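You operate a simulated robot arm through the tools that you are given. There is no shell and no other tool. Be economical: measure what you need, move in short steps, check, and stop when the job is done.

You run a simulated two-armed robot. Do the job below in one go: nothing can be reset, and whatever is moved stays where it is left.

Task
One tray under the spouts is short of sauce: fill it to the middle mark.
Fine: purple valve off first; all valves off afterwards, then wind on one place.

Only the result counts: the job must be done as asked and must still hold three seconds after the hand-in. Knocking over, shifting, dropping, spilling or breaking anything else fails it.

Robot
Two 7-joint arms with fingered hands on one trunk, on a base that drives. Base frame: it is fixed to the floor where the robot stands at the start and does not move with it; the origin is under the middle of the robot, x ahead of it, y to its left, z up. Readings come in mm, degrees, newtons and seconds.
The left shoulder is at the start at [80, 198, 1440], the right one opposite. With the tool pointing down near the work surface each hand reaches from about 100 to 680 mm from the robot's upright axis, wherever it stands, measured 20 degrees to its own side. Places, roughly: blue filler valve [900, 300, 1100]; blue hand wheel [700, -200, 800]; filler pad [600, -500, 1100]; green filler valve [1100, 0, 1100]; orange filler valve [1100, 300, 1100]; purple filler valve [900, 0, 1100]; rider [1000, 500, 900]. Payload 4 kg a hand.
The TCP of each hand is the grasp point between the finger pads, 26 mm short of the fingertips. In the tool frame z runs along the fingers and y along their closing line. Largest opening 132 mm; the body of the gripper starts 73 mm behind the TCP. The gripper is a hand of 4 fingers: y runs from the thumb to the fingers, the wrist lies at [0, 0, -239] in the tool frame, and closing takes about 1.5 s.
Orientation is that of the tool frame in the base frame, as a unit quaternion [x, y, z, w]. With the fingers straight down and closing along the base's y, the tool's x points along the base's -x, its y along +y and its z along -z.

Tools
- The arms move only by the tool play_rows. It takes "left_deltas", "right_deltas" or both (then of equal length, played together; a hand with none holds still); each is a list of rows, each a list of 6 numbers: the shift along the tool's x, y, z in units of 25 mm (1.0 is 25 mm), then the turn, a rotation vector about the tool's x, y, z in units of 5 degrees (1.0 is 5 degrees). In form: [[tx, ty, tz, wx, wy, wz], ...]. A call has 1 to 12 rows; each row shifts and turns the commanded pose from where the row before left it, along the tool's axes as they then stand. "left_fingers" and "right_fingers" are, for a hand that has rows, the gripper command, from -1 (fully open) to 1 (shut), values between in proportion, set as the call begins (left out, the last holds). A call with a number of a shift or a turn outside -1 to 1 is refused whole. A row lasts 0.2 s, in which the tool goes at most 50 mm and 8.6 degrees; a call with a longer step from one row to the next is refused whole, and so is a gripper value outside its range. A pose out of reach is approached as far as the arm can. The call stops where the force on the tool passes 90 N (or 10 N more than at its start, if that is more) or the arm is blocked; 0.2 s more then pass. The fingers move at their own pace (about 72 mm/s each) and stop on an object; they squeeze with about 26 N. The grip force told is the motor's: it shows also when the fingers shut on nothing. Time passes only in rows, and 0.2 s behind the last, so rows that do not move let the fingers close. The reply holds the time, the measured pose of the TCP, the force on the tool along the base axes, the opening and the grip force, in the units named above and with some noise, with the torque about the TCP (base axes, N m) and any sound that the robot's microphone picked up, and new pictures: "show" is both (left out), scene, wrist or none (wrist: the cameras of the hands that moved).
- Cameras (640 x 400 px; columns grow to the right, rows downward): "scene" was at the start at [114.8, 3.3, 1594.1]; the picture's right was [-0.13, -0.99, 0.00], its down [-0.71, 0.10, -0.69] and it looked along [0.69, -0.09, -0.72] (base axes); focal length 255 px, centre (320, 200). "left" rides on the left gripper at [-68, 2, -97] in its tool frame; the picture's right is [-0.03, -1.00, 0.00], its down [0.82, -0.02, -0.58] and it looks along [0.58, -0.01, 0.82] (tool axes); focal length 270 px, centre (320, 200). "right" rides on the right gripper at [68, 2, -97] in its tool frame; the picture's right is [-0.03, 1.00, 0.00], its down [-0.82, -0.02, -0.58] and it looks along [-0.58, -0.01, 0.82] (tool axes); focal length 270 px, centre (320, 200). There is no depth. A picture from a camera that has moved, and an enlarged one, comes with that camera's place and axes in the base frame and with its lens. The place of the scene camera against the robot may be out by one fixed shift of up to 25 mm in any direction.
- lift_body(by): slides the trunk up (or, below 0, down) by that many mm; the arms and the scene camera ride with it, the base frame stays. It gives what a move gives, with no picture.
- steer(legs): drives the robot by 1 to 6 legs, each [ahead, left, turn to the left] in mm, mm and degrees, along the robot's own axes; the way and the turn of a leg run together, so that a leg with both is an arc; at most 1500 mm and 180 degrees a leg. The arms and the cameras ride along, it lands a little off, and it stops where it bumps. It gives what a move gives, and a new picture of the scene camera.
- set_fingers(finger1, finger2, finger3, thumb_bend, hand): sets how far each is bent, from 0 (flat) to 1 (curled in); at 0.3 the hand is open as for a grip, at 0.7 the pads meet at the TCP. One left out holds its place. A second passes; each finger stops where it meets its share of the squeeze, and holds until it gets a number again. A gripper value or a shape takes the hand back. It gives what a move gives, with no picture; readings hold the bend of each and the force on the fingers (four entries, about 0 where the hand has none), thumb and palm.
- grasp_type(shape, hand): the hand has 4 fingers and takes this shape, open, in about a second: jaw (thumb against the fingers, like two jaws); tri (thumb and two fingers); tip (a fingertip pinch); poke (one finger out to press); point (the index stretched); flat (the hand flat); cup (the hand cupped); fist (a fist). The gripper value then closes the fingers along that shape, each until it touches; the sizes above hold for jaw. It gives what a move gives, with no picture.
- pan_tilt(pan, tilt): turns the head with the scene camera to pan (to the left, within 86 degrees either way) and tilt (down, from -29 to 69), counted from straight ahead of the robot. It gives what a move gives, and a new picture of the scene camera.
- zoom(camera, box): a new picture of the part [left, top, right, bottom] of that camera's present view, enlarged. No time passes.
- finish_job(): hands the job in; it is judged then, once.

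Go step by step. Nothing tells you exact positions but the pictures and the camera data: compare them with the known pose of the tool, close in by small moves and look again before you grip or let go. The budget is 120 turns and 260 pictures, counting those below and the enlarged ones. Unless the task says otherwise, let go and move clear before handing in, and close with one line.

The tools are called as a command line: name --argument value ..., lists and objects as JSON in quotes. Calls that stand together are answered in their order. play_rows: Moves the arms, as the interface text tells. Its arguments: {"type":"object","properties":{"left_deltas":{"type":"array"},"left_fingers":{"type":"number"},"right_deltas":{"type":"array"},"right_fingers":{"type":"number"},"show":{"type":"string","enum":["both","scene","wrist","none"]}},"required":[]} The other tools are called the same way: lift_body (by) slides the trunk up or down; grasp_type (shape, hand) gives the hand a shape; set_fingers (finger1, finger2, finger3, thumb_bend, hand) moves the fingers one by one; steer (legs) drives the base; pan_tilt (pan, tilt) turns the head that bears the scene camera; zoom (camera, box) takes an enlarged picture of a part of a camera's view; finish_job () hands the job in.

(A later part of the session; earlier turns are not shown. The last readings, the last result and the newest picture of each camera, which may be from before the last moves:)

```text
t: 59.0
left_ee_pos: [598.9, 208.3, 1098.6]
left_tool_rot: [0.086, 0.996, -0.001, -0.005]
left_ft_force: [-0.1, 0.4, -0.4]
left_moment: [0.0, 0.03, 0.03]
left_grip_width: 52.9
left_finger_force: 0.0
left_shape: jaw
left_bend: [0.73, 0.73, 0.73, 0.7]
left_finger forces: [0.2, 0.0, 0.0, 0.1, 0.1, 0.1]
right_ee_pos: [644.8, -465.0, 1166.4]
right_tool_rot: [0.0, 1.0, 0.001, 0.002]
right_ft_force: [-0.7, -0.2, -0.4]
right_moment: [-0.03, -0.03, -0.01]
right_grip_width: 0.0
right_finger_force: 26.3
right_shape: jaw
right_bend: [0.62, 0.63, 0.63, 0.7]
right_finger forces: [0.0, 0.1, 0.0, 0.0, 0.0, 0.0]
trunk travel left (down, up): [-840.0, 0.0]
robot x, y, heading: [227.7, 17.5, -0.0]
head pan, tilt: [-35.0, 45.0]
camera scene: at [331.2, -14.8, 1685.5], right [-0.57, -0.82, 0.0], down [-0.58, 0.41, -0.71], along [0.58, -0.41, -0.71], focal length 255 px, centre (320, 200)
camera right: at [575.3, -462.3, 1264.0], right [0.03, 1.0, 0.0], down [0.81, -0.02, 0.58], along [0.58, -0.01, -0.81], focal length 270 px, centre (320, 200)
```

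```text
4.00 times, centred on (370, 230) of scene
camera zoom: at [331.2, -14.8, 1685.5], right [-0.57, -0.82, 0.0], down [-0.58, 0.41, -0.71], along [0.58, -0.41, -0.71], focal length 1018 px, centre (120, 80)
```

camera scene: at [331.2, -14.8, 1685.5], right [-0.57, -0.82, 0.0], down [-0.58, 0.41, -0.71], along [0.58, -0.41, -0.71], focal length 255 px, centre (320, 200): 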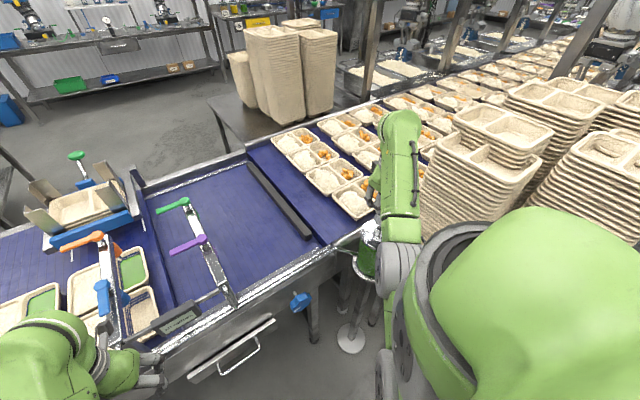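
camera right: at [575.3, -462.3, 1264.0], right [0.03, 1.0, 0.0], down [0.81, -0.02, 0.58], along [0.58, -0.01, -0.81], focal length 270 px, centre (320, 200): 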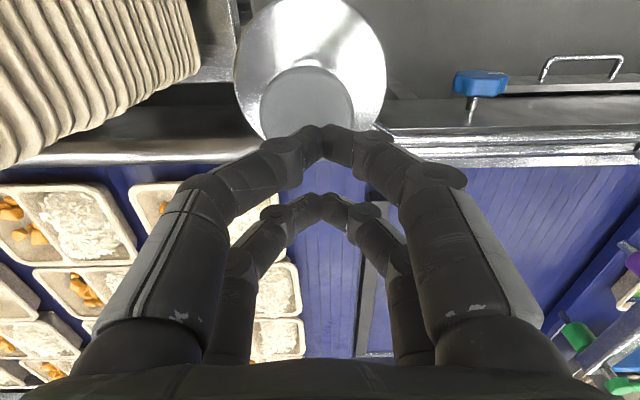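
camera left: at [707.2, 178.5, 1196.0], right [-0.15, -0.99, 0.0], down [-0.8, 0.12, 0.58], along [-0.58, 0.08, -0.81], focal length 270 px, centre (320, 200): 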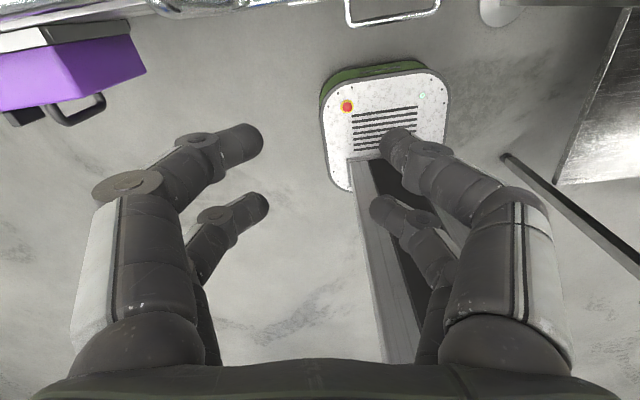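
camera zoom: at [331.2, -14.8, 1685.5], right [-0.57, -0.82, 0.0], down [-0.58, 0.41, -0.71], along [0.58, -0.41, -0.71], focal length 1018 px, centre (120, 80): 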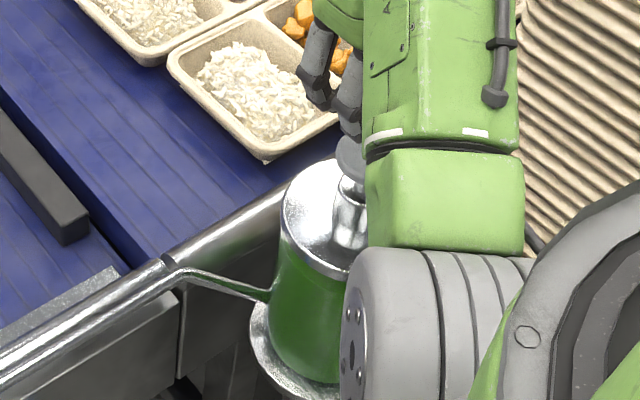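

The wrist camera puts the pad, about 60 mm across, at (629, -471). I'll shift over it and come down to just above contact.

play_rows --right_deltas '[[0.72, -0.24, 0, 0, 0, 0], [0, 0, 0.5, 0, 0, 0], [0, 0, 0.4, 0, 0, 0], [0, 0, 0, 0, 0, 0]]'

zoom --camera "scene" --box '[330, 180, 430, 270]'

```text
t: 60.0
left_ee_pos: [598.2, 208.2, 1099.0]
left_tool_rot: [0.085, 0.996, 0.0, -0.005]
left_ft_force: [-0.2, -0.3, 0.2]
left_moment: [-0.01, 0.02, -0.01]
left_grip_width: 53.1
left_finger_force: 0.2
left_shape: jaw
left_bend: [0.73, 0.73, 0.73, 0.7]
left_finger forces: [0.0, 0.1, 0.0, 0.0, 0.0, 0.0]
right_ee_pos: [627.8, -469.6, 1143.9]
right_tool_rot: [0.0, 1.0, 0.0, 0.002]
right_ft_force: [0.9, 0.0, 0.6]
right_moment: [0.03, -0.02, 0.02]
right_grip_width: 0.0
right_finger_force: 25.6
right_shape: jaw
right_bend: [0.62, 0.63, 0.63, 0.7]
right_finger forces: [0.0, 0.0, 0.0, 0.0, 0.0, 0.1]
trunk travel left (down, up): [-840.0, 0.0]
robot x, y, heading: [228.7, 17.7, 0.1]
head pan, tilt: [-35.0, 45.0]
camera scene: at [330.4, -14.3, 1685.6], right [-0.57, -0.82, 0.0], down [-0.58, 0.41, -0.71], along [0.58, -0.41, -0.71], focal length 255 px, centre (320, 200)
camera right: at [557.0, -467.7, 1241.4], right [0.03, 1.0, 0.0], down [0.81, -0.02, 0.58], along [0.58, -0.01, -0.81], focal length 270 px, centre (320, 200)
```

scene: 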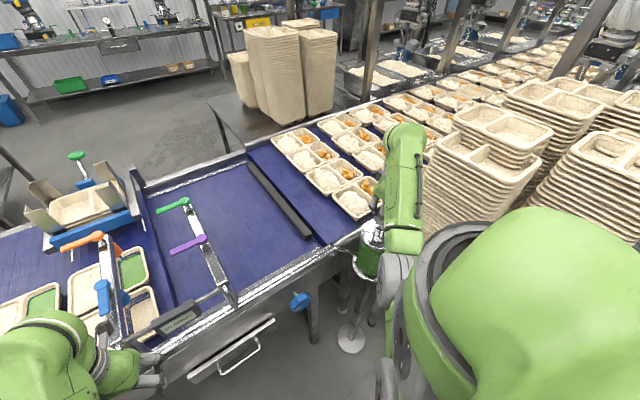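
right: 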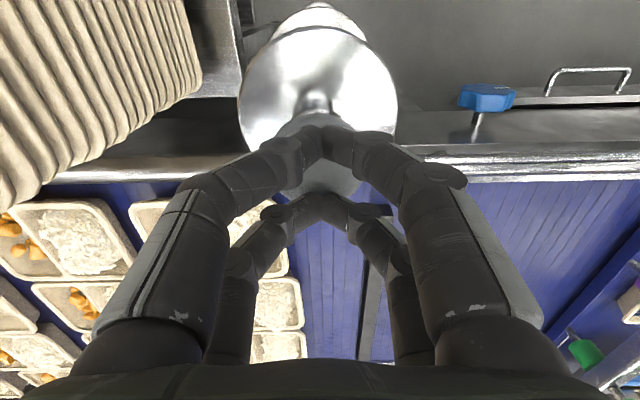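

```text
4.44 times, centred on (380, 225) of scene
camera zoom: at [330.4, -14.3, 1685.6], right [-0.57, -0.82, 0.0], down [-0.58, 0.41, -0.71], along [0.58, -0.41, -0.71], focal length 1131 px, centre (53, 89)
```

zoom: 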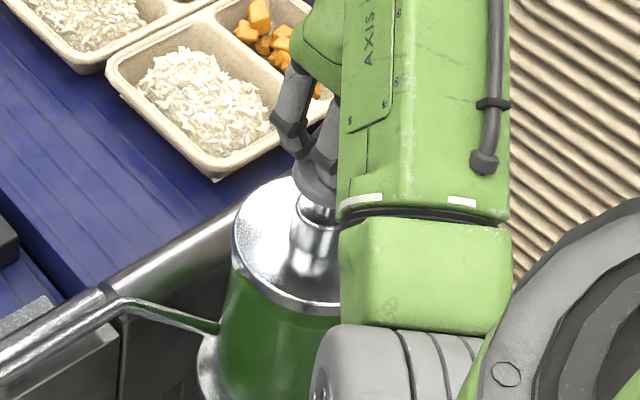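

Pad top is at z 1096 and the fingertips are at 1118, centred. I'll press down in small steps and watch force and sound.

play_rows --right_deltas '[[0, 0, 0.4, 0, 0, 0], [0, 0, 0.3, 0, 0, 0], [0, 0, 0.3, 0, 0, 0], [0, 0, 0.2, 0, 0, 0]]' --show "wrist"

```text
t: 61.0
left_ee_pos: [598.3, 211.0, 1098.8]
left_tool_rot: [0.086, 0.996, -0.003, -0.004]
left_ft_force: [0.2, 0.0, -0.3]
left_moment: [0.01, 0.03, 0.03]
left_grip_width: 52.7
left_finger_force: 0.0
left_shape: jaw
left_bend: [0.73, 0.73, 0.73, 0.7]
left_finger forces: [0.0, 0.1, 0.1, 0.1, 0.1, 0.0]
right_ee_pos: [626.3, -468.6, 1120.8]
right_tool_rot: [-0.001, 1.0, -0.006, 0.008]
right_ft_force: [2.8, -4.3, 41.8]
right_moment: [-0.17, 0.58, 0.06]
right_grip_width: 0.0
right_finger_force: 25.3
right_shape: jaw
right_bend: [0.65, 0.63, 0.63, 0.7]
right_finger forces: [0.0, 0.0, 0.1, 0.1, 0.0, 0.1]
trunk travel left (down, up): [-840.0, 0.0]
robot x, y, heading: [230.5, 17.2, 0.1]
head pan, tilt: [-35.0, 45.0]
camera right: at [555.9, -465.5, 1217.7], right [0.03, 1.0, -0.01], down [0.81, -0.01, 0.59], along [0.59, -0.02, -0.81], focal length 270 px, centre (320, 200)
```

right: 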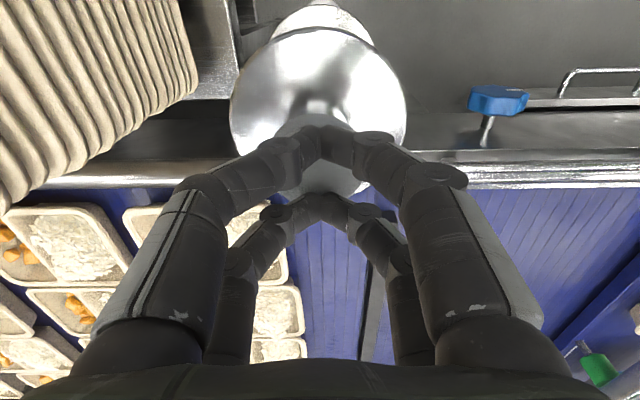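

Contact at z 1095 with 42 N. I'll press further.

play_rows --right_deltas '[[0, 0, 0.2, 0, 0, 0], [0, 0, 0.2, 0, 0, 0]]' --show "wrist"

```text
t: 61.6
left_ee_pos: [594.1, 212.2, 1100.3]
left_tool_rot: [0.085, 0.996, -0.002, -0.003]
left_ft_force: [1.0, -0.4, 0.2]
left_moment: [0.03, -0.01, -0.01]
left_grip_width: 53.1
left_finger_force: 0.0
left_shape: jaw
left_bend: [0.73, 0.73, 0.73, 0.7]
left_finger forces: [0.0, 0.0, 0.0, 0.1, 0.1, 0.1]
right_ee_pos: [627.1, -467.2, 1120.0]
right_tool_rot: [0.0, 1.0, -0.012, 0.013]
right_ft_force: [5.4, -7.5, 75.1]
right_moment: [-0.37, 0.96, 0.08]
right_grip_width: 0.4
right_finger_force: 25.8
right_shape: jaw
right_bend: [0.67, 0.64, 0.64, 0.7]
right_finger forces: [0.0, 0.0, 0.0, 0.0, 66.6, 0.0]
trunk travel left (down, up): [-840.0, 0.0]
robot x, y, heading: [225.9, 19.5, 0.1]
head pan, tilt: [-35.0, 45.0]
camera right: at [554.2, -463.9, 1214.7], right [0.03, 1.0, -0.02], down [0.8, -0.01, 0.6], along [0.6, -0.03, -0.8], focal length 270 px, centre (320, 200)
```

right: 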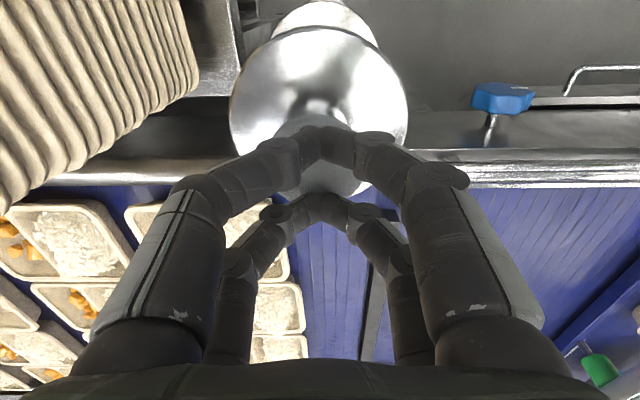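

The pad hasn't moved noticeably under 75 N. I'll ease off and check the display and the blue tray to see what that did.

play_rows --right_deltas '[[0, 0, -0.6, 0, 0, 0], [0, 0, -0.6, 0, 0, 0], [0, 0, -0.4, 0, 0, 0], [0, 0, 0, 0, 0, 0]]' --show "wrist"

zoom --camera "scene" --box '[70, 240, 230, 340]'

```text
t: 62.6
left_ee_pos: [599.7, 207.6, 1098.8]
left_tool_rot: [0.086, 0.996, -0.001, -0.005]
left_ft_force: [0.3, -0.4, -0.3]
left_moment: [-0.01, 0.04, 0.03]
left_grip_width: 52.9
left_finger_force: 0.0
left_shape: jaw
left_bend: [0.73, 0.73, 0.73, 0.7]
left_finger forces: [0.1, 0.1, 0.0, 0.1, 0.1, 0.1]
right_ee_pos: [626.7, -470.8, 1142.5]
right_tool_rot: [0.0, 1.0, 0.002, 0.001]
right_ft_force: [0.8, 0.2, 0.9]
right_moment: [0.0, 0.01, 0.01]
right_grip_width: 0.1
right_finger_force: 25.9
right_shape: jaw
right_bend: [0.65, 0.64, 0.64, 0.7]
right_finger forces: [0.0, 0.0, 0.0, 0.0, 0.0, 0.0]
trunk travel left (down, up): [-840.0, 0.0]
robot x, y, heading: [229.5, 18.3, -0.0]
head pan, tilt: [-35.0, 45.0]
camera right: at [556.9, -468.4, 1240.1], right [0.03, 1.0, 0.0], down [0.81, -0.02, 0.58], along [0.58, -0.01, -0.82], focal length 270 px, centre (320, 200)
```

right: 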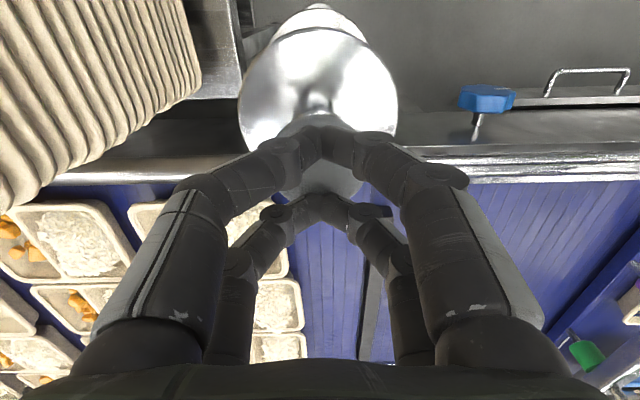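

```text
4.00 times, centred on (150, 290) of scene
camera zoom: at [330.7, -14.8, 1685.4], right [-0.57, -0.82, 0.0], down [-0.58, 0.41, -0.71], along [0.58, -0.41, -0.71], focal length 1018 px, centre (1000, -160)
```

zoom: 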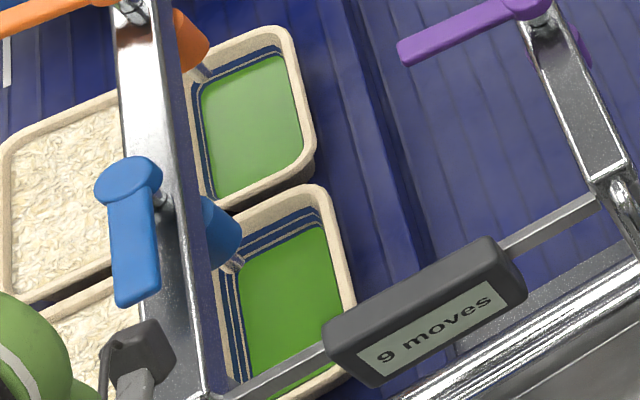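

The press worked: 9 moves left and sauce in the blue tray. I'll look at the level against the marks.

zoom --camera "scene" --box '[120, 280, 170, 340]'

zoom --camera "scene" --box '[110, 240, 160, 300]'

```text
6.67 times, centred on (145, 310) of scene
camera zoom: at [330.7, -14.8, 1685.4], right [-0.57, -0.82, 0.0], down [-0.58, 0.41, -0.71], along [0.58, -0.41, -0.71], focal length 1697 px, centre (1487, -533)
```

zoom: 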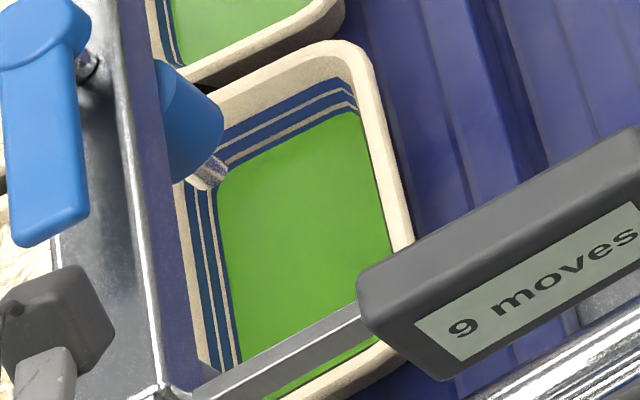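

```text
6.67 times, centred on (135, 270) of scene
camera zoom: at [330.7, -14.8, 1685.4], right [-0.57, -0.82, 0.0], down [-0.58, 0.41, -0.71], along [0.58, -0.41, -0.71], focal length 1697 px, centre (1553, -267)
```

zoom: 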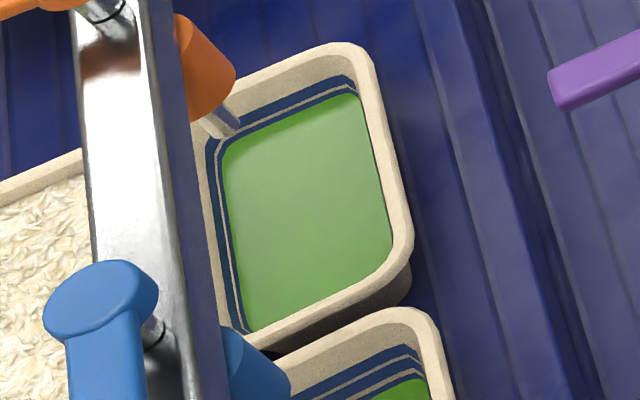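

Each press adds one mark. The sauce stands at the lowest mark, while the orange tray beside it shows one full band above plus one at the surface. I'll press once more.

play_rows --right_deltas '[[0, 0, 0.4, 0, 0, 0], [0, 0, 0.3, 0, 0, 0], [0, 0, 0.3, 0, 0, 0], [0, 0, 0.2, 0, 0, 0], [0, 0, 0.2, 0, 0, 0], [0, 0, 0.2, 0, 0, 0], [0, 0, 0, 0, 0, 0]]' --show "none"

play_rows --right_deltas '[[0, 0, -0.6, 0, 0, 0], [0, 0, -0.6, 0, 0, 0], [0, 0, -0.4, 0, 0, 0], [0, 0, 0, 0, 0, 0]]' --show "none"

zoom --camera "scene" --box '[110, 240, 180, 340]'

```text
t: 64.2
left_ee_pos: [593.5, 212.5, 1099.9]
left_tool_rot: [0.086, 0.996, -0.003, -0.002]
left_ft_force: [0.0, -0.1, 0.0]
left_moment: [0.03, 0.0, 0.0]
left_grip_width: 53.2
left_finger_force: 0.0
left_shape: jaw
left_bend: [0.73, 0.73, 0.73, 0.7]
left_finger forces: [0.1, 0.0, 0.0, 0.1, 0.0, 0.0]
right_ee_pos: [626.2, -469.3, 1119.4]
right_tool_rot: [0.0, 1.0, -0.012, 0.014]
right_ft_force: [5.8, -11.6, 74.6]
right_moment: [-0.52, 1.0, 0.14]
right_grip_width: 0.0
right_finger_force: 25.8
right_shape: jaw
right_bend: [0.67, 0.64, 0.64, 0.7]
right_finger forces: [0.0, 0.0, 0.0, 0.1, 71.8, 0.0]
trunk travel left (down, up): [-840.0, 0.0]
robot x, y, heading: [230.4, 17.9, -0.3]
head pan, tilt: [-35.0, 45.0]
```

```text
t: 65.2
left_ee_pos: [599.3, 209.1, 1098.8]
left_tool_rot: [0.086, 0.996, 0.0, -0.004]
left_ft_force: [-0.1, -0.4, 0.1]
left_moment: [-0.02, 0.03, 0.03]
left_grip_width: 52.9
left_finger_force: 0.0
left_shape: jaw
left_bend: [0.73, 0.73, 0.73, 0.7]
left_finger forces: [0.1, 0.0, 0.0, 0.0, 0.0, 0.1]
right_ee_pos: [627.1, -470.7, 1142.5]
right_tool_rot: [0.0, 1.0, 0.002, 0.001]
right_ft_force: [-0.3, 1.1, 1.0]
right_moment: [-0.01, 0.02, -0.02]
right_grip_width: 0.2
right_finger_force: 25.6
right_shape: jaw
right_bend: [0.65, 0.64, 0.64, 0.7]
right_finger forces: [0.1, 0.1, 0.1, 0.0, 0.0, 0.1]
trunk travel left (down, up): [-840.0, 0.0]
robot x, y, heading: [228.2, 17.1, 0.1]
head pan, tilt: [-35.0, 45.0]
```

```text
4.00 times, centred on (145, 290) of scene
camera zoom: at [330.7, -14.4, 1685.4], right [-0.57, -0.82, 0.0], down [-0.58, 0.41, -0.71], along [0.58, -0.41, -0.71], focal length 1018 px, centre (1020, -160)
```

zoom: 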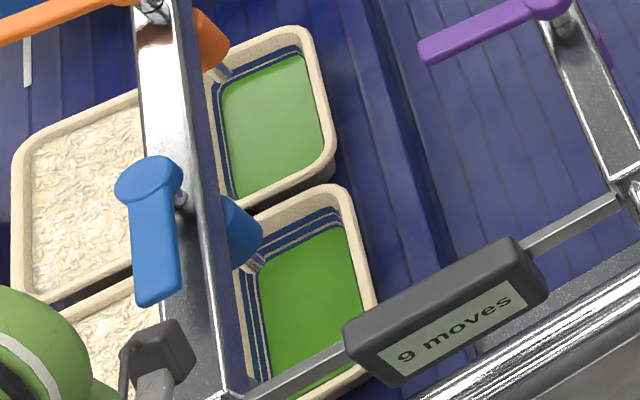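

The display still reads 9, so the second press perhaps didn't register. I'll wait a moment and look again before pressing more.

play_rows --right_deltas '[[0, 0, 0, 0, 0, 0], [0, 0, 0, 0, 0, 0], [0, 0, 0, 0, 0, 0], [0, 0, 0, 0, 0, 0], [0, 0, 0, 0, 0, 0], [0, 0, 0, 0, 0, 0]]' --show "none"

zoom --camera "scene" --box '[110, 240, 180, 340]'

zoom --camera "scene" --box '[330, 190, 420, 260]'

```text
t: 66.7
left_ee_pos: [599.3, 208.0, 1098.3]
left_tool_rot: [0.085, 0.996, 0.0, -0.005]
left_ft_force: [0.3, 0.1, 0.3]
left_moment: [0.02, 0.03, 0.02]
left_grip_width: 53.1
left_finger_force: 0.2
left_shape: jaw
left_bend: [0.73, 0.73, 0.73, 0.7]
left_finger forces: [0.0, 0.1, 0.1, 0.0, 0.0, 0.0]
right_ee_pos: [627.5, -469.9, 1144.4]
right_tool_rot: [-0.001, 1.0, 0.0, 0.002]
right_ft_force: [0.3, 0.5, 0.9]
right_moment: [0.01, -0.02, -0.03]
right_grip_width: 0.0
right_finger_force: 26.2
right_shape: jaw
right_bend: [0.65, 0.64, 0.64, 0.7]
right_finger forces: [0.1, 0.0, 0.0, 0.1, 0.0, 0.1]
trunk travel left (down, up): [-840.0, 0.0]
robot x, y, heading: [231.3, 15.8, 0.0]
head pan, tilt: [-35.0, 45.0]
```

```text
4.00 times, centred on (145, 290) of scene
camera zoom: at [330.6, -14.4, 1685.6], right [-0.57, -0.82, 0.0], down [-0.58, 0.41, -0.71], along [0.58, -0.41, -0.71], focal length 1018 px, centre (1020, -160)
```

zoom: 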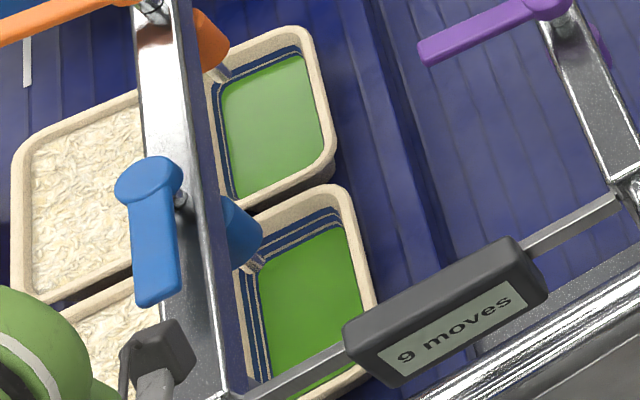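

```text
5.71 times, centred on (375, 225) of scene
camera zoom: at [330.6, -14.4, 1685.6], right [-0.57, -0.82, 0.0], down [-0.58, 0.41, -0.71], along [0.58, -0.41, -0.71], focal length 1455 px, centre (6, 57)
```

zoom: 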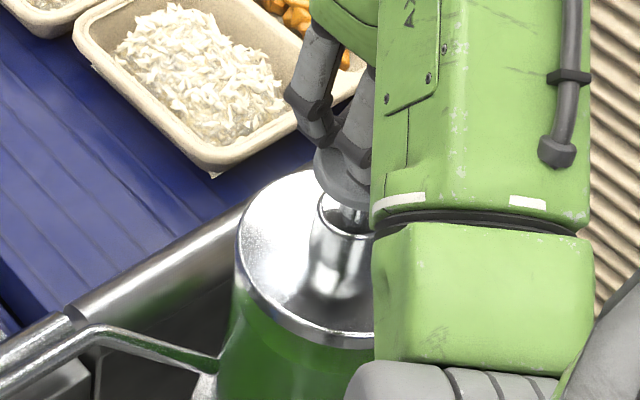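

No change, so that press didn't count. After this pause I'll press again in the original two-stage way.

play_rows --right_deltas '[[0, 0, 0.4, 0, 0, 0], [0, 0, 0.3, 0, 0, 0], [0, 0, 0.3, 0, 0, 0], [0, 0, 0.2, 0, 0, 0]]' --show "none"

zoom --camera "scene" --box '[110, 240, 180, 340]'

play_rows --right_deltas '[[0, 0, 0.2, 0, 0, 0], [0, 0, 0.2, 0, 0, 0]]' --show "none"

zoom --camera "scene" --box '[110, 240, 180, 340]'

```text
t: 67.7
left_ee_pos: [596.7, 210.4, 1100.1]
left_tool_rot: [0.085, 0.996, -0.002, -0.004]
left_ft_force: [0.4, -0.9, 1.2]
left_moment: [-0.02, 0.0, -0.01]
left_grip_width: 52.9
left_finger_force: 0.2
left_shape: jaw
left_bend: [0.73, 0.73, 0.73, 0.7]
left_finger forces: [0.0, 0.0, 0.0, 0.0, 0.0, 0.0]
right_ee_pos: [627.3, -469.4, 1120.1]
right_tool_rot: [0.0, 1.0, -0.004, 0.008]
right_ft_force: [5.0, -8.7, 41.0]
right_moment: [-0.33, 0.54, 0.17]
right_grip_width: 0.0
right_finger_force: 25.8
right_shape: jaw
right_bend: [0.66, 0.64, 0.64, 0.7]
right_finger forces: [0.0, 0.0, 0.0, 0.0, 0.2, 0.1]
trunk travel left (down, up): [-840.0, 0.0]
robot x, y, heading: [227.9, 17.1, -0.0]
head pan, tilt: [-35.0, 45.0]
```

```text
4.00 times, centred on (145, 290) of scene
camera zoom: at [327.4, -10.7, 1686.6], right [-0.57, -0.82, 0.0], down [-0.58, 0.4, -0.71], along [0.58, -0.41, -0.7], focal length 1018 px, centre (1020, -160)
```

zoom: 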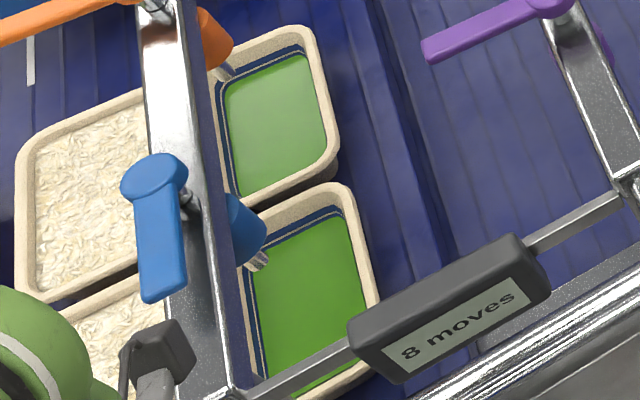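

```text
t: 68.2
left_ee_pos: [594.7, 213.1, 1100.2]
left_tool_rot: [0.085, 0.996, -0.003, -0.002]
left_ft_force: [-0.4, -0.1, -1.0]
left_moment: [-0.01, 0.01, 0.0]
left_grip_width: 53.3
left_finger_force: 0.0
left_shape: jaw
left_bend: [0.73, 0.73, 0.73, 0.7]
left_finger forces: [0.0, 0.0, 0.0, 0.0, 0.0, 0.0]
right_ee_pos: [626.6, -468.6, 1118.5]
right_tool_rot: [0.0, 1.0, -0.011, 0.013]
right_ft_force: [3.9, -11.4, 74.4]
right_moment: [-0.51, 1.09, 0.14]
right_grip_width: 0.1
right_finger_force: 25.7
right_shape: jaw
right_bend: [0.67, 0.64, 0.64, 0.7]
right_finger forces: [0.0, 0.0, 0.1, 0.1, 71.6, 0.1]
trunk travel left (down, up): [-840.0, 0.0]
robot x, y, heading: [230.9, 16.9, -0.2]
head pan, tilt: [-35.0, 45.0]
```

```text
4.00 times, centred on (145, 290) of scene
camera zoom: at [323.6, -6.1, 1686.9], right [-0.57, -0.82, 0.0], down [-0.58, 0.4, -0.71], along [0.58, -0.41, -0.7], focal length 1018 px, centre (1020, -160)
```

zoom: 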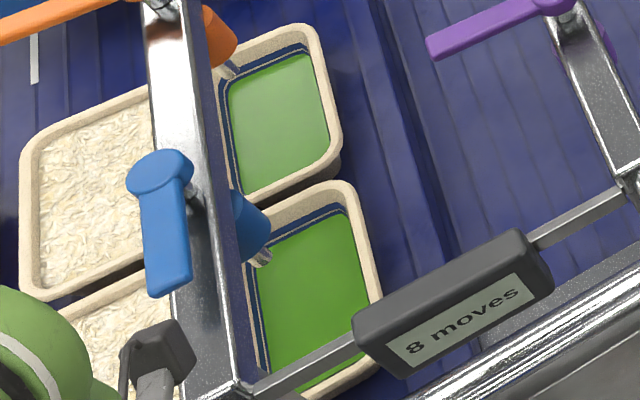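

The display shows 8 and the blue tray now matches its neighbour at the middle mark. I'll lift well off the pad without another press and verify closely.

play_rows --right_deltas '[[0, 0, -0.8, 0, 0, 0], [0, 0, -0.8, 0, 0, 0], [0, 0, -0.6, 0, 0, 0], [-0.8, 0, 0, 0, 0, 0], [-0.8, 0, 0, 0, 0, 0], [-0.8, 0, 0, 0, 0, 0], [-0.8, 0, 0, 0, 0, 0], [-0.2, 1, 0, 0, 0, 0], [0, 1, 0, 0, 0, 0], [0, 1, 0, 0, 0, 0], [0, 1, 0, 0, 0, 0]]' --show "scene"

zoom --camera "scene" --box '[115, 240, 170, 340]'

zoom --camera "scene" --box '[120, 280, 165, 330]'

```text
t: 70.7
left_ee_pos: [599.7, 207.1, 1099.7]
left_tool_rot: [0.085, 0.996, 0.0, -0.004]
left_ft_force: [-0.6, -0.7, -0.5]
left_moment: [-0.01, -0.01, -0.03]
left_grip_width: 53.0
left_finger_force: 0.0
left_shape: jaw
left_bend: [0.73, 0.73, 0.73, 0.7]
left_finger forces: [0.0, 0.0, 0.0, 0.1, 0.0, 0.0]
right_ee_pos: [712.5, -370.7, 1159.9]
right_tool_rot: [0.0, 1.0, 0.0, 0.002]
right_ft_force: [-0.1, 0.3, -0.5]
right_moment: [-0.04, 0.02, 0.0]
right_grip_width: 0.2
right_finger_force: 25.8
right_shape: jaw
right_bend: [0.65, 0.64, 0.64, 0.7]
right_finger forces: [0.0, 0.1, 0.0, 0.0, 0.0, 0.1]
trunk travel left (down, up): [-840.0, 0.0]
robot x, y, heading: [228.3, 19.1, 0.2]
head pan, tilt: [-35.0, 45.0]
camera scene: at [331.1, -14.0, 1685.6], right [-0.57, -0.82, 0.0], down [-0.58, 0.41, -0.71], along [0.58, -0.41, -0.71], focal length 255 px, centre (320, 200)
```

scene: 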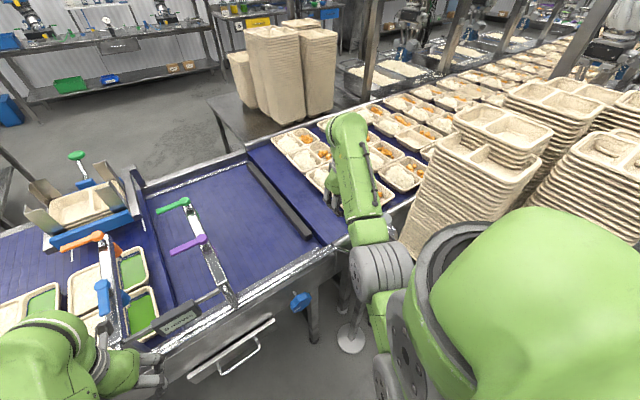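

```text
4.00 times, centred on (142, 290) of scene
camera zoom: at [331.1, -14.0, 1685.6], right [-0.57, -0.82, 0.0], down [-0.58, 0.41, -0.71], along [0.58, -0.41, -0.71], focal length 1018 px, centre (1030, -160)
```

zoom: 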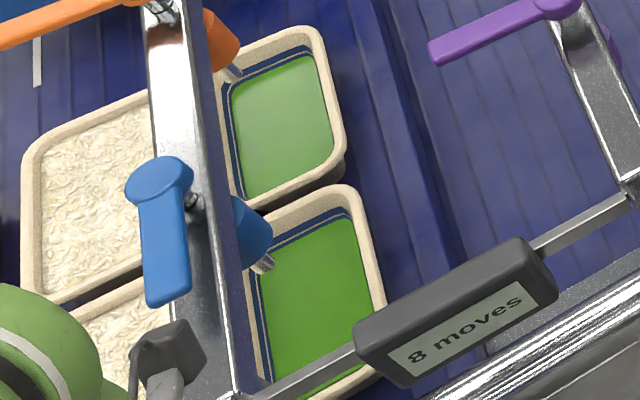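

```text
8.00 times, centred on (142, 305) of scene
camera zoom: at [331.1, -14.0, 1685.6], right [-0.57, -0.82, 0.0], down [-0.58, 0.41, -0.71], along [0.58, -0.41, -0.71], focal length 2036 px, centre (1740, -640)
```

zoom: 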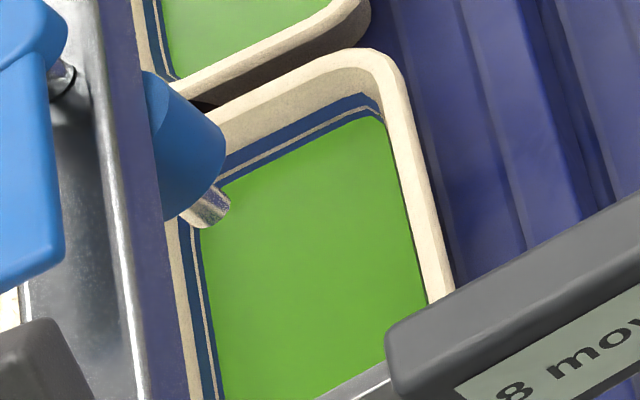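

The level sits at the middle mark. I'll drive back so the right hand can close blue.

steer --legs '[[42, 222, 0]]'

play_rows --right_deltas '[[0, 1, 0, 0, 0, 0], [0, 1, 0, 0, 0, 0], [0, 1, 0, 0, 0, 0], [0, 1, 0, 0, 0, 0], [0, 1, 0, 0, 0, 0], [0, 1, 0, 0, 0, 0], [0, 1, 0, 0, 0, 0], [0, 1, 0, 0, 0, 0], [0, 1, 0, 0, 0, 0], [0, 1, 0, 0, 0, 0], [0, 1, 0, 0, 0, 0], [0, 1, 0, 0, 0, 0]]' --right_fingers 0.2

```text
t: 72.4
left_ee_pos: [641.5, 425.2, 1100.0]
left_tool_rot: [0.087, 0.996, 0.002, -0.004]
left_ft_force: [0.5, -0.7, -0.1]
left_moment: [0.01, -0.01, 0.01]
left_grip_width: 53.1
left_finger_force: 0.0
left_shape: jaw
left_bend: [0.73, 0.73, 0.73, 0.7]
left_finger forces: [0.1, 0.0, 0.0, 0.1, 0.0, 0.0]
right_ee_pos: [751.9, -153.6, 1157.4]
right_tool_rot: [0.001, 1.0, 0.002, 0.003]
right_ft_force: [0.1, -0.6, 0.0]
right_moment: [0.03, -0.03, 0.02]
right_grip_width: 0.0
right_finger_force: 25.8
right_shape: jaw
right_bend: [0.65, 0.64, 0.64, 0.7]
right_finger forces: [0.0, 0.1, 0.0, 0.1, 0.1, 0.1]
trunk travel left (down, up): [-840.0, 0.0]
robot x, y, heading: [270.4, 239.3, 0.3]
head pan, tilt: [-35.0, 45.0]
camera scene: at [371.1, 200.0, 1685.4], right [-0.58, -0.82, 0.0], down [-0.58, 0.41, -0.71], along [0.58, -0.4, -0.71], focal length 255 px, centre (320, 200)
```

scene: 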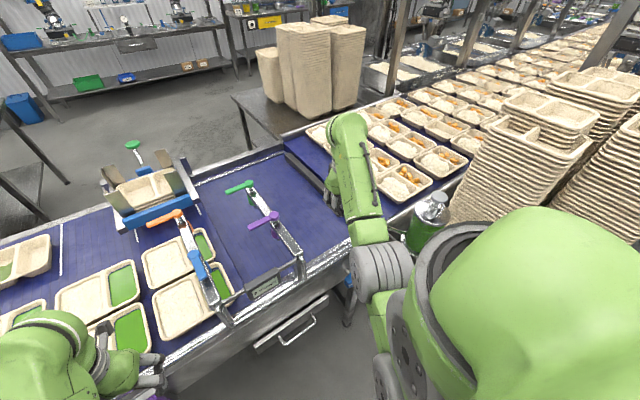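

```text
t: 75.0
left_ee_pos: [640.7, 428.9, 1099.7]
left_tool_rot: [0.086, 0.996, -0.001, -0.005]
left_ft_force: [-0.4, 0.9, -0.7]
left_moment: [-0.01, -0.01, 0.02]
left_grip_width: 53.1
left_finger_force: 0.1
left_shape: jaw
left_bend: [0.73, 0.73, 0.73, 0.7]
left_finger forces: [0.0, 0.1, 0.0, 0.0, 0.1, 0.0]
right_ee_pos: [763.2, 149.9, 1149.1]
right_tool_rot: [0.001, 1.0, 0.0, 0.002]
right_ft_force: [-0.2, 0.1, 0.2]
right_moment: [0.0, -0.02, -0.03]
right_grip_width: 52.4
right_finger_force: 0.1
right_shape: jaw
right_bend: [0.73, 0.73, 0.73, 0.7]
right_finger forces: [0.0, 0.0, 0.1, 0.0, 0.0, 0.0]
right hand out of reach, approached as far as the arm can: row 3, 4, 5, 7
trunk travel left (down, up): [-840.0, 0.0]
robot x, y, heading: [271.5, 241.3, -0.4]
head pan, tilt: [-35.0, 45.0]
camera scene: at [372.7, 208.3, 1685.6], right [-0.58, -0.82, 0.0], down [-0.58, 0.41, -0.71], along [0.58, -0.41, -0.71], focal length 255 px, centre (320, 200)
camera right: at [694.0, 152.1, 1246.2], right [0.03, 1.0, 0.0], down [0.81, -0.02, 0.58], along [0.58, -0.02, -0.81], focal length 270 px, centre (320, 200)
```

scene: 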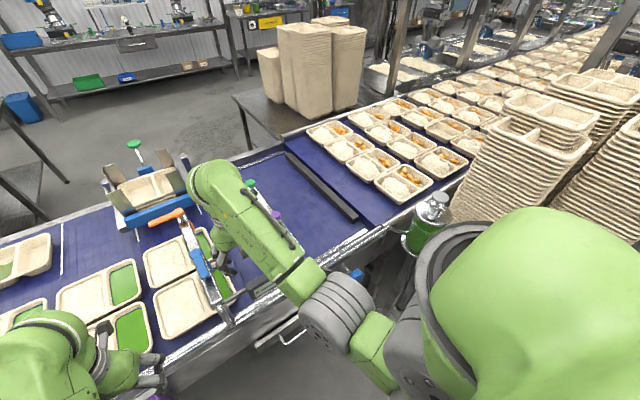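
right: 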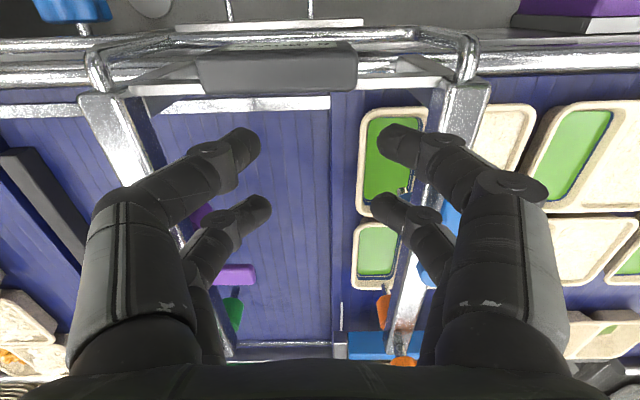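

Next I'll move over the blue lever, which now points toward the robot.

play_rows --right_deltas '[[-0.69, 0.99, 0, 0, 0, 0], [-0.69, 0.99, 0, 0, 0, 0], [-0.69, 0.99, 0, 0, 0, 0], [-0.69, 0.99, 0, 0, 0, 0], [0, 0, 0, 0, 0, 0]]' --show "wrist"

```text
t: 76.2
left_ee_pos: [641.3, 428.5, 1099.9]
left_tool_rot: [0.087, 0.996, 0.0, -0.005]
left_ft_force: [0.0, -0.9, -0.4]
left_moment: [0.04, 0.0, 0.0]
left_grip_width: 53.0
left_finger_force: 0.1
left_shape: jaw
left_bend: [0.73, 0.73, 0.73, 0.7]
left_finger forces: [0.0, 0.1, 0.0, 0.0, 0.1, 0.1]
right_ee_pos: [833.7, 248.0, 1148.2]
right_tool_rot: [0.002, 1.0, 0.0, 0.001]
right_ft_force: [-0.4, 0.3, 0.2]
right_moment: [0.0, 0.02, 0.02]
right_grip_width: 52.4
right_finger_force: 0.1
right_shape: jaw
right_bend: [0.73, 0.73, 0.73, 0.7]
right_finger forces: [0.0, 0.0, 0.0, 0.0, 0.0, 0.0]
trunk travel left (down, up): [-840.0, 0.0]
robot x, y, heading: [273.7, 239.9, -0.3]
head pan, tilt: [-35.0, 45.0]
camera right: at [763.2, 249.7, 1246.3], right [0.03, 1.0, 0.0], down [0.81, -0.02, 0.58], along [0.58, -0.02, -0.81], focal length 270 px, centre (320, 200)
```

right: 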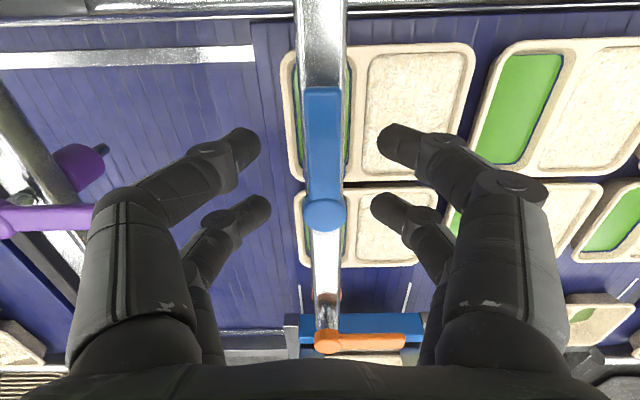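

play_rows --right_deltas '[[0.16, 0.04, 0.6, 0, 0, 0], [0, 0, 0.6, 0, 0, 0], [0, 0, 0.66, 0, 0, 0], [0, 0, 0, 0, 0, 0]]' --show "wrist"

play_rows --right_deltas '[[0, 0, 0, 0, 0, 0], [0, 0, 0, 0, 0, 0], [0, 0, 0, 0, 0, 0], [0, 0, 0, 0, 0, 0], [0, 0, 0, 0, 0, 0]]' --right_fingers 0.85 --show "wrist"

```text
t: 77.2
left_ee_pos: [643.0, 429.1, 1100.5]
left_tool_rot: [0.087, 0.996, -0.001, -0.004]
left_ft_force: [-0.2, 0.1, -0.8]
left_moment: [0.01, -0.01, 0.03]
left_grip_width: 52.9
left_finger_force: 0.1
left_shape: jaw
left_bend: [0.73, 0.73, 0.73, 0.7]
left_finger forces: [0.0, 0.0, 0.0, 0.0, 0.0, 0.0]
right_ee_pos: [828.4, 248.1, 1104.1]
right_tool_rot: [0.002, 1.0, 0.001, 0.001]
right_ft_force: [-0.6, 0.3, -0.7]
right_moment: [-0.02, -0.02, 0.0]
right_grip_width: 52.9
right_finger_force: 0.1
right_shape: jaw
right_bend: [0.73, 0.73, 0.73, 0.7]
right_finger forces: [0.0, 0.0, 0.0, 0.0, 0.0, 0.0]
trunk travel left (down, up): [-840.0, 0.0]
robot x, y, heading: [269.8, 237.0, -0.1]
head pan, tilt: [-35.0, 45.0]
camera right: at [759.0, 250.8, 1200.2], right [0.03, 1.0, 0.0], down [0.81, -0.02, 0.58], along [0.58, -0.02, -0.81], focal length 270 px, centre (320, 200)
```

right: 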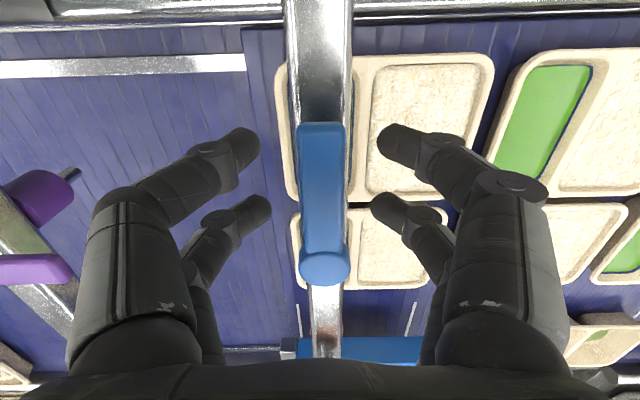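

```text
t: 78.4
left_ee_pos: [641.8, 431.5, 1099.5]
left_tool_rot: [0.087, 0.996, 0.001, -0.004]
left_ft_force: [0.0, 0.5, -0.1]
left_moment: [-0.01, 0.01, -0.02]
left_grip_width: 53.0
left_finger_force: 0.1
left_shape: jaw
left_bend: [0.73, 0.73, 0.73, 0.7]
left_finger forces: [0.0, 0.0, 0.0, 0.0, 0.0, 0.0]
right_ee_pos: [829.7, 249.2, 1102.5]
right_tool_rot: [0.002, 1.0, 0.0, 0.001]
right_ft_force: [-0.7, 1.4, -3.8]
right_moment: [0.01, 0.03, 0.02]
right_grip_width: 15.9
right_finger_force: 26.1
right_shape: jaw
right_bend: [0.72, 0.72, 0.72, 0.7]
right_finger forces: [23.5, 23.6, 23.0, 0.1, 23.2, 0.1]
trunk travel left (down, up): [-840.0, 0.0]
robot x, y, heading: [273.3, 240.8, -0.0]
head pan, tilt: [-35.0, 45.0]
camera right: at [759.4, 251.0, 1199.7], right [0.03, 1.0, 0.0], down [0.81, -0.02, 0.58], along [0.58, -0.02, -0.81], focal length 270 px, centre (320, 200)
```

right: 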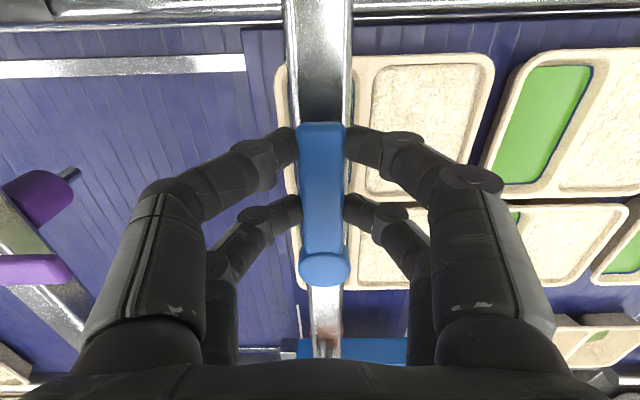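

Gripped. I'll turn it clockwise 96 degrees to the off stop.

play_rows --right_deltas '[[-0.0085, 0.195, 0, 0, 0, 1], [-0.0085, 0.195, 0, 0, 0, 1], [-0.0085, 0.195, 0, 0, 0, 1], [-0.0085, 0.195, 0, 0, 0, 1], [-0.0085, 0.195, 0, 0, 0, 1], [-0.0085, 0.195, 0, 0, 0, 1], [-0.0085, 0.195, 0, 0, 0, 1], [-0.0085, 0.195, 0, 0, 0, 1], [-0.0085, 0.195, 0, 0, 0, 1], [-0.0085, 0.195, 0, 0, 0, 1], [-0.0085, 0.195, 0, 0, 0, 1], [-0.0085, 0.195, 0, 0, 0, 1]]' --show "none"

play_rows --right_deltas '[[-0.0085, 0.195, 0, 0, 0, 1], [-0.0085, 0.195, 0, 0, 0, 1], [-0.0085, 0.195, 0, 0, 0, 1], [-0.0085, 0.195, 0, 0, 0, 1], [-0.0085, 0.195, 0, 0, 0, 1], [-0.0085, 0.195, 0, 0, 0, 1], [-0.0085, 0.195, 0, 0, 0, 1], [0, 0.05, 0, 0, 0, 0.3], [0, 0, 0, 0, 0, 0]]' --show "wrist"

```text
t: 81.0
left_ee_pos: [641.7, 430.4, 1099.2]
left_tool_rot: [0.087, 0.996, -0.001, -0.004]
left_ft_force: [0.6, 0.2, -0.1]
left_moment: [0.0, -0.04, 0.0]
left_grip_width: 53.0
left_finger_force: 0.1
left_shape: jaw
left_bend: [0.73, 0.73, 0.73, 0.7]
left_finger forces: [0.0, 0.1, 0.0, 0.1, 0.0, 0.1]
right_ee_pos: [856.6, 298.8, 1101.9]
right_tool_rot: [0.502, 0.865, 0.002, 0.001]
right_ft_force: [-2.2, 8.7, -2.6]
right_moment: [0.16, 0.07, 0.24]
right_grip_width: 15.9
right_finger_force: 26.2
right_shape: jaw
right_bend: [0.72, 0.72, 0.72, 0.7]
right_finger forces: [23.7, 27.0, 23.0, 0.0, 25.2, 0.1]
trunk travel left (down, up): [-840.0, 0.0]
robot x, y, heading: [273.6, 237.5, -0.1]
head pan, tilt: [-35.0, 45.0]
```

```text
t: 83.0
left_ee_pos: [639.3, 432.6, 1098.7]
left_tool_rot: [0.086, 0.996, -0.002, -0.004]
left_ft_force: [-0.6, -0.1, 0.1]
left_moment: [0.01, -0.03, -0.02]
left_grip_width: 52.8
left_finger_force: 0.0
left_shape: jaw
left_bend: [0.73, 0.73, 0.73, 0.7]
left_finger forces: [0.1, 0.0, 0.0, 0.0, 0.1, 0.1]
right_ee_pos: [889.5, 307.1, 1102.4]
right_tool_rot: [0.748, 0.664, 0.0, 0.002]
right_ft_force: [-10.8, 15.0, -3.6]
right_moment: [0.33, 0.29, 0.74]
right_grip_width: 16.4
right_finger_force: 26.6
right_shape: jaw
right_bend: [0.72, 0.72, 0.72, 0.7]
right_finger forces: [21.1, 27.1, 25.8, 0.0, 32.5, 0.1]
trunk travel left (down, up): [-840.0, 0.0]
robot x, y, heading: [268.6, 243.9, -0.4]
head pan, tilt: [-35.0, 45.0]
camera right: at [897.4, 376.5, 1200.0], right [0.99, -0.14, 0.0], down [-0.12, -0.81, 0.58], along [-0.08, -0.57, -0.82], focal length 270 px, centre (320, 200)
```

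right: 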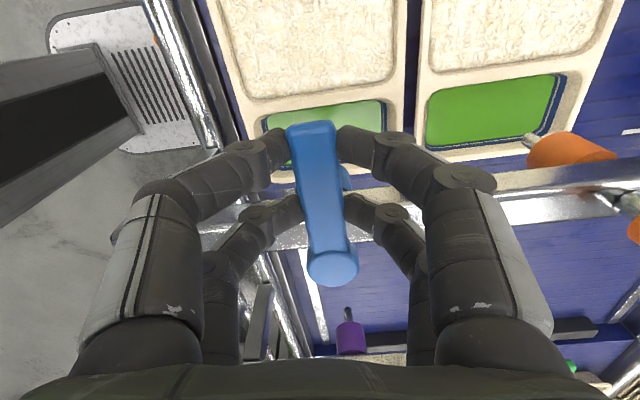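

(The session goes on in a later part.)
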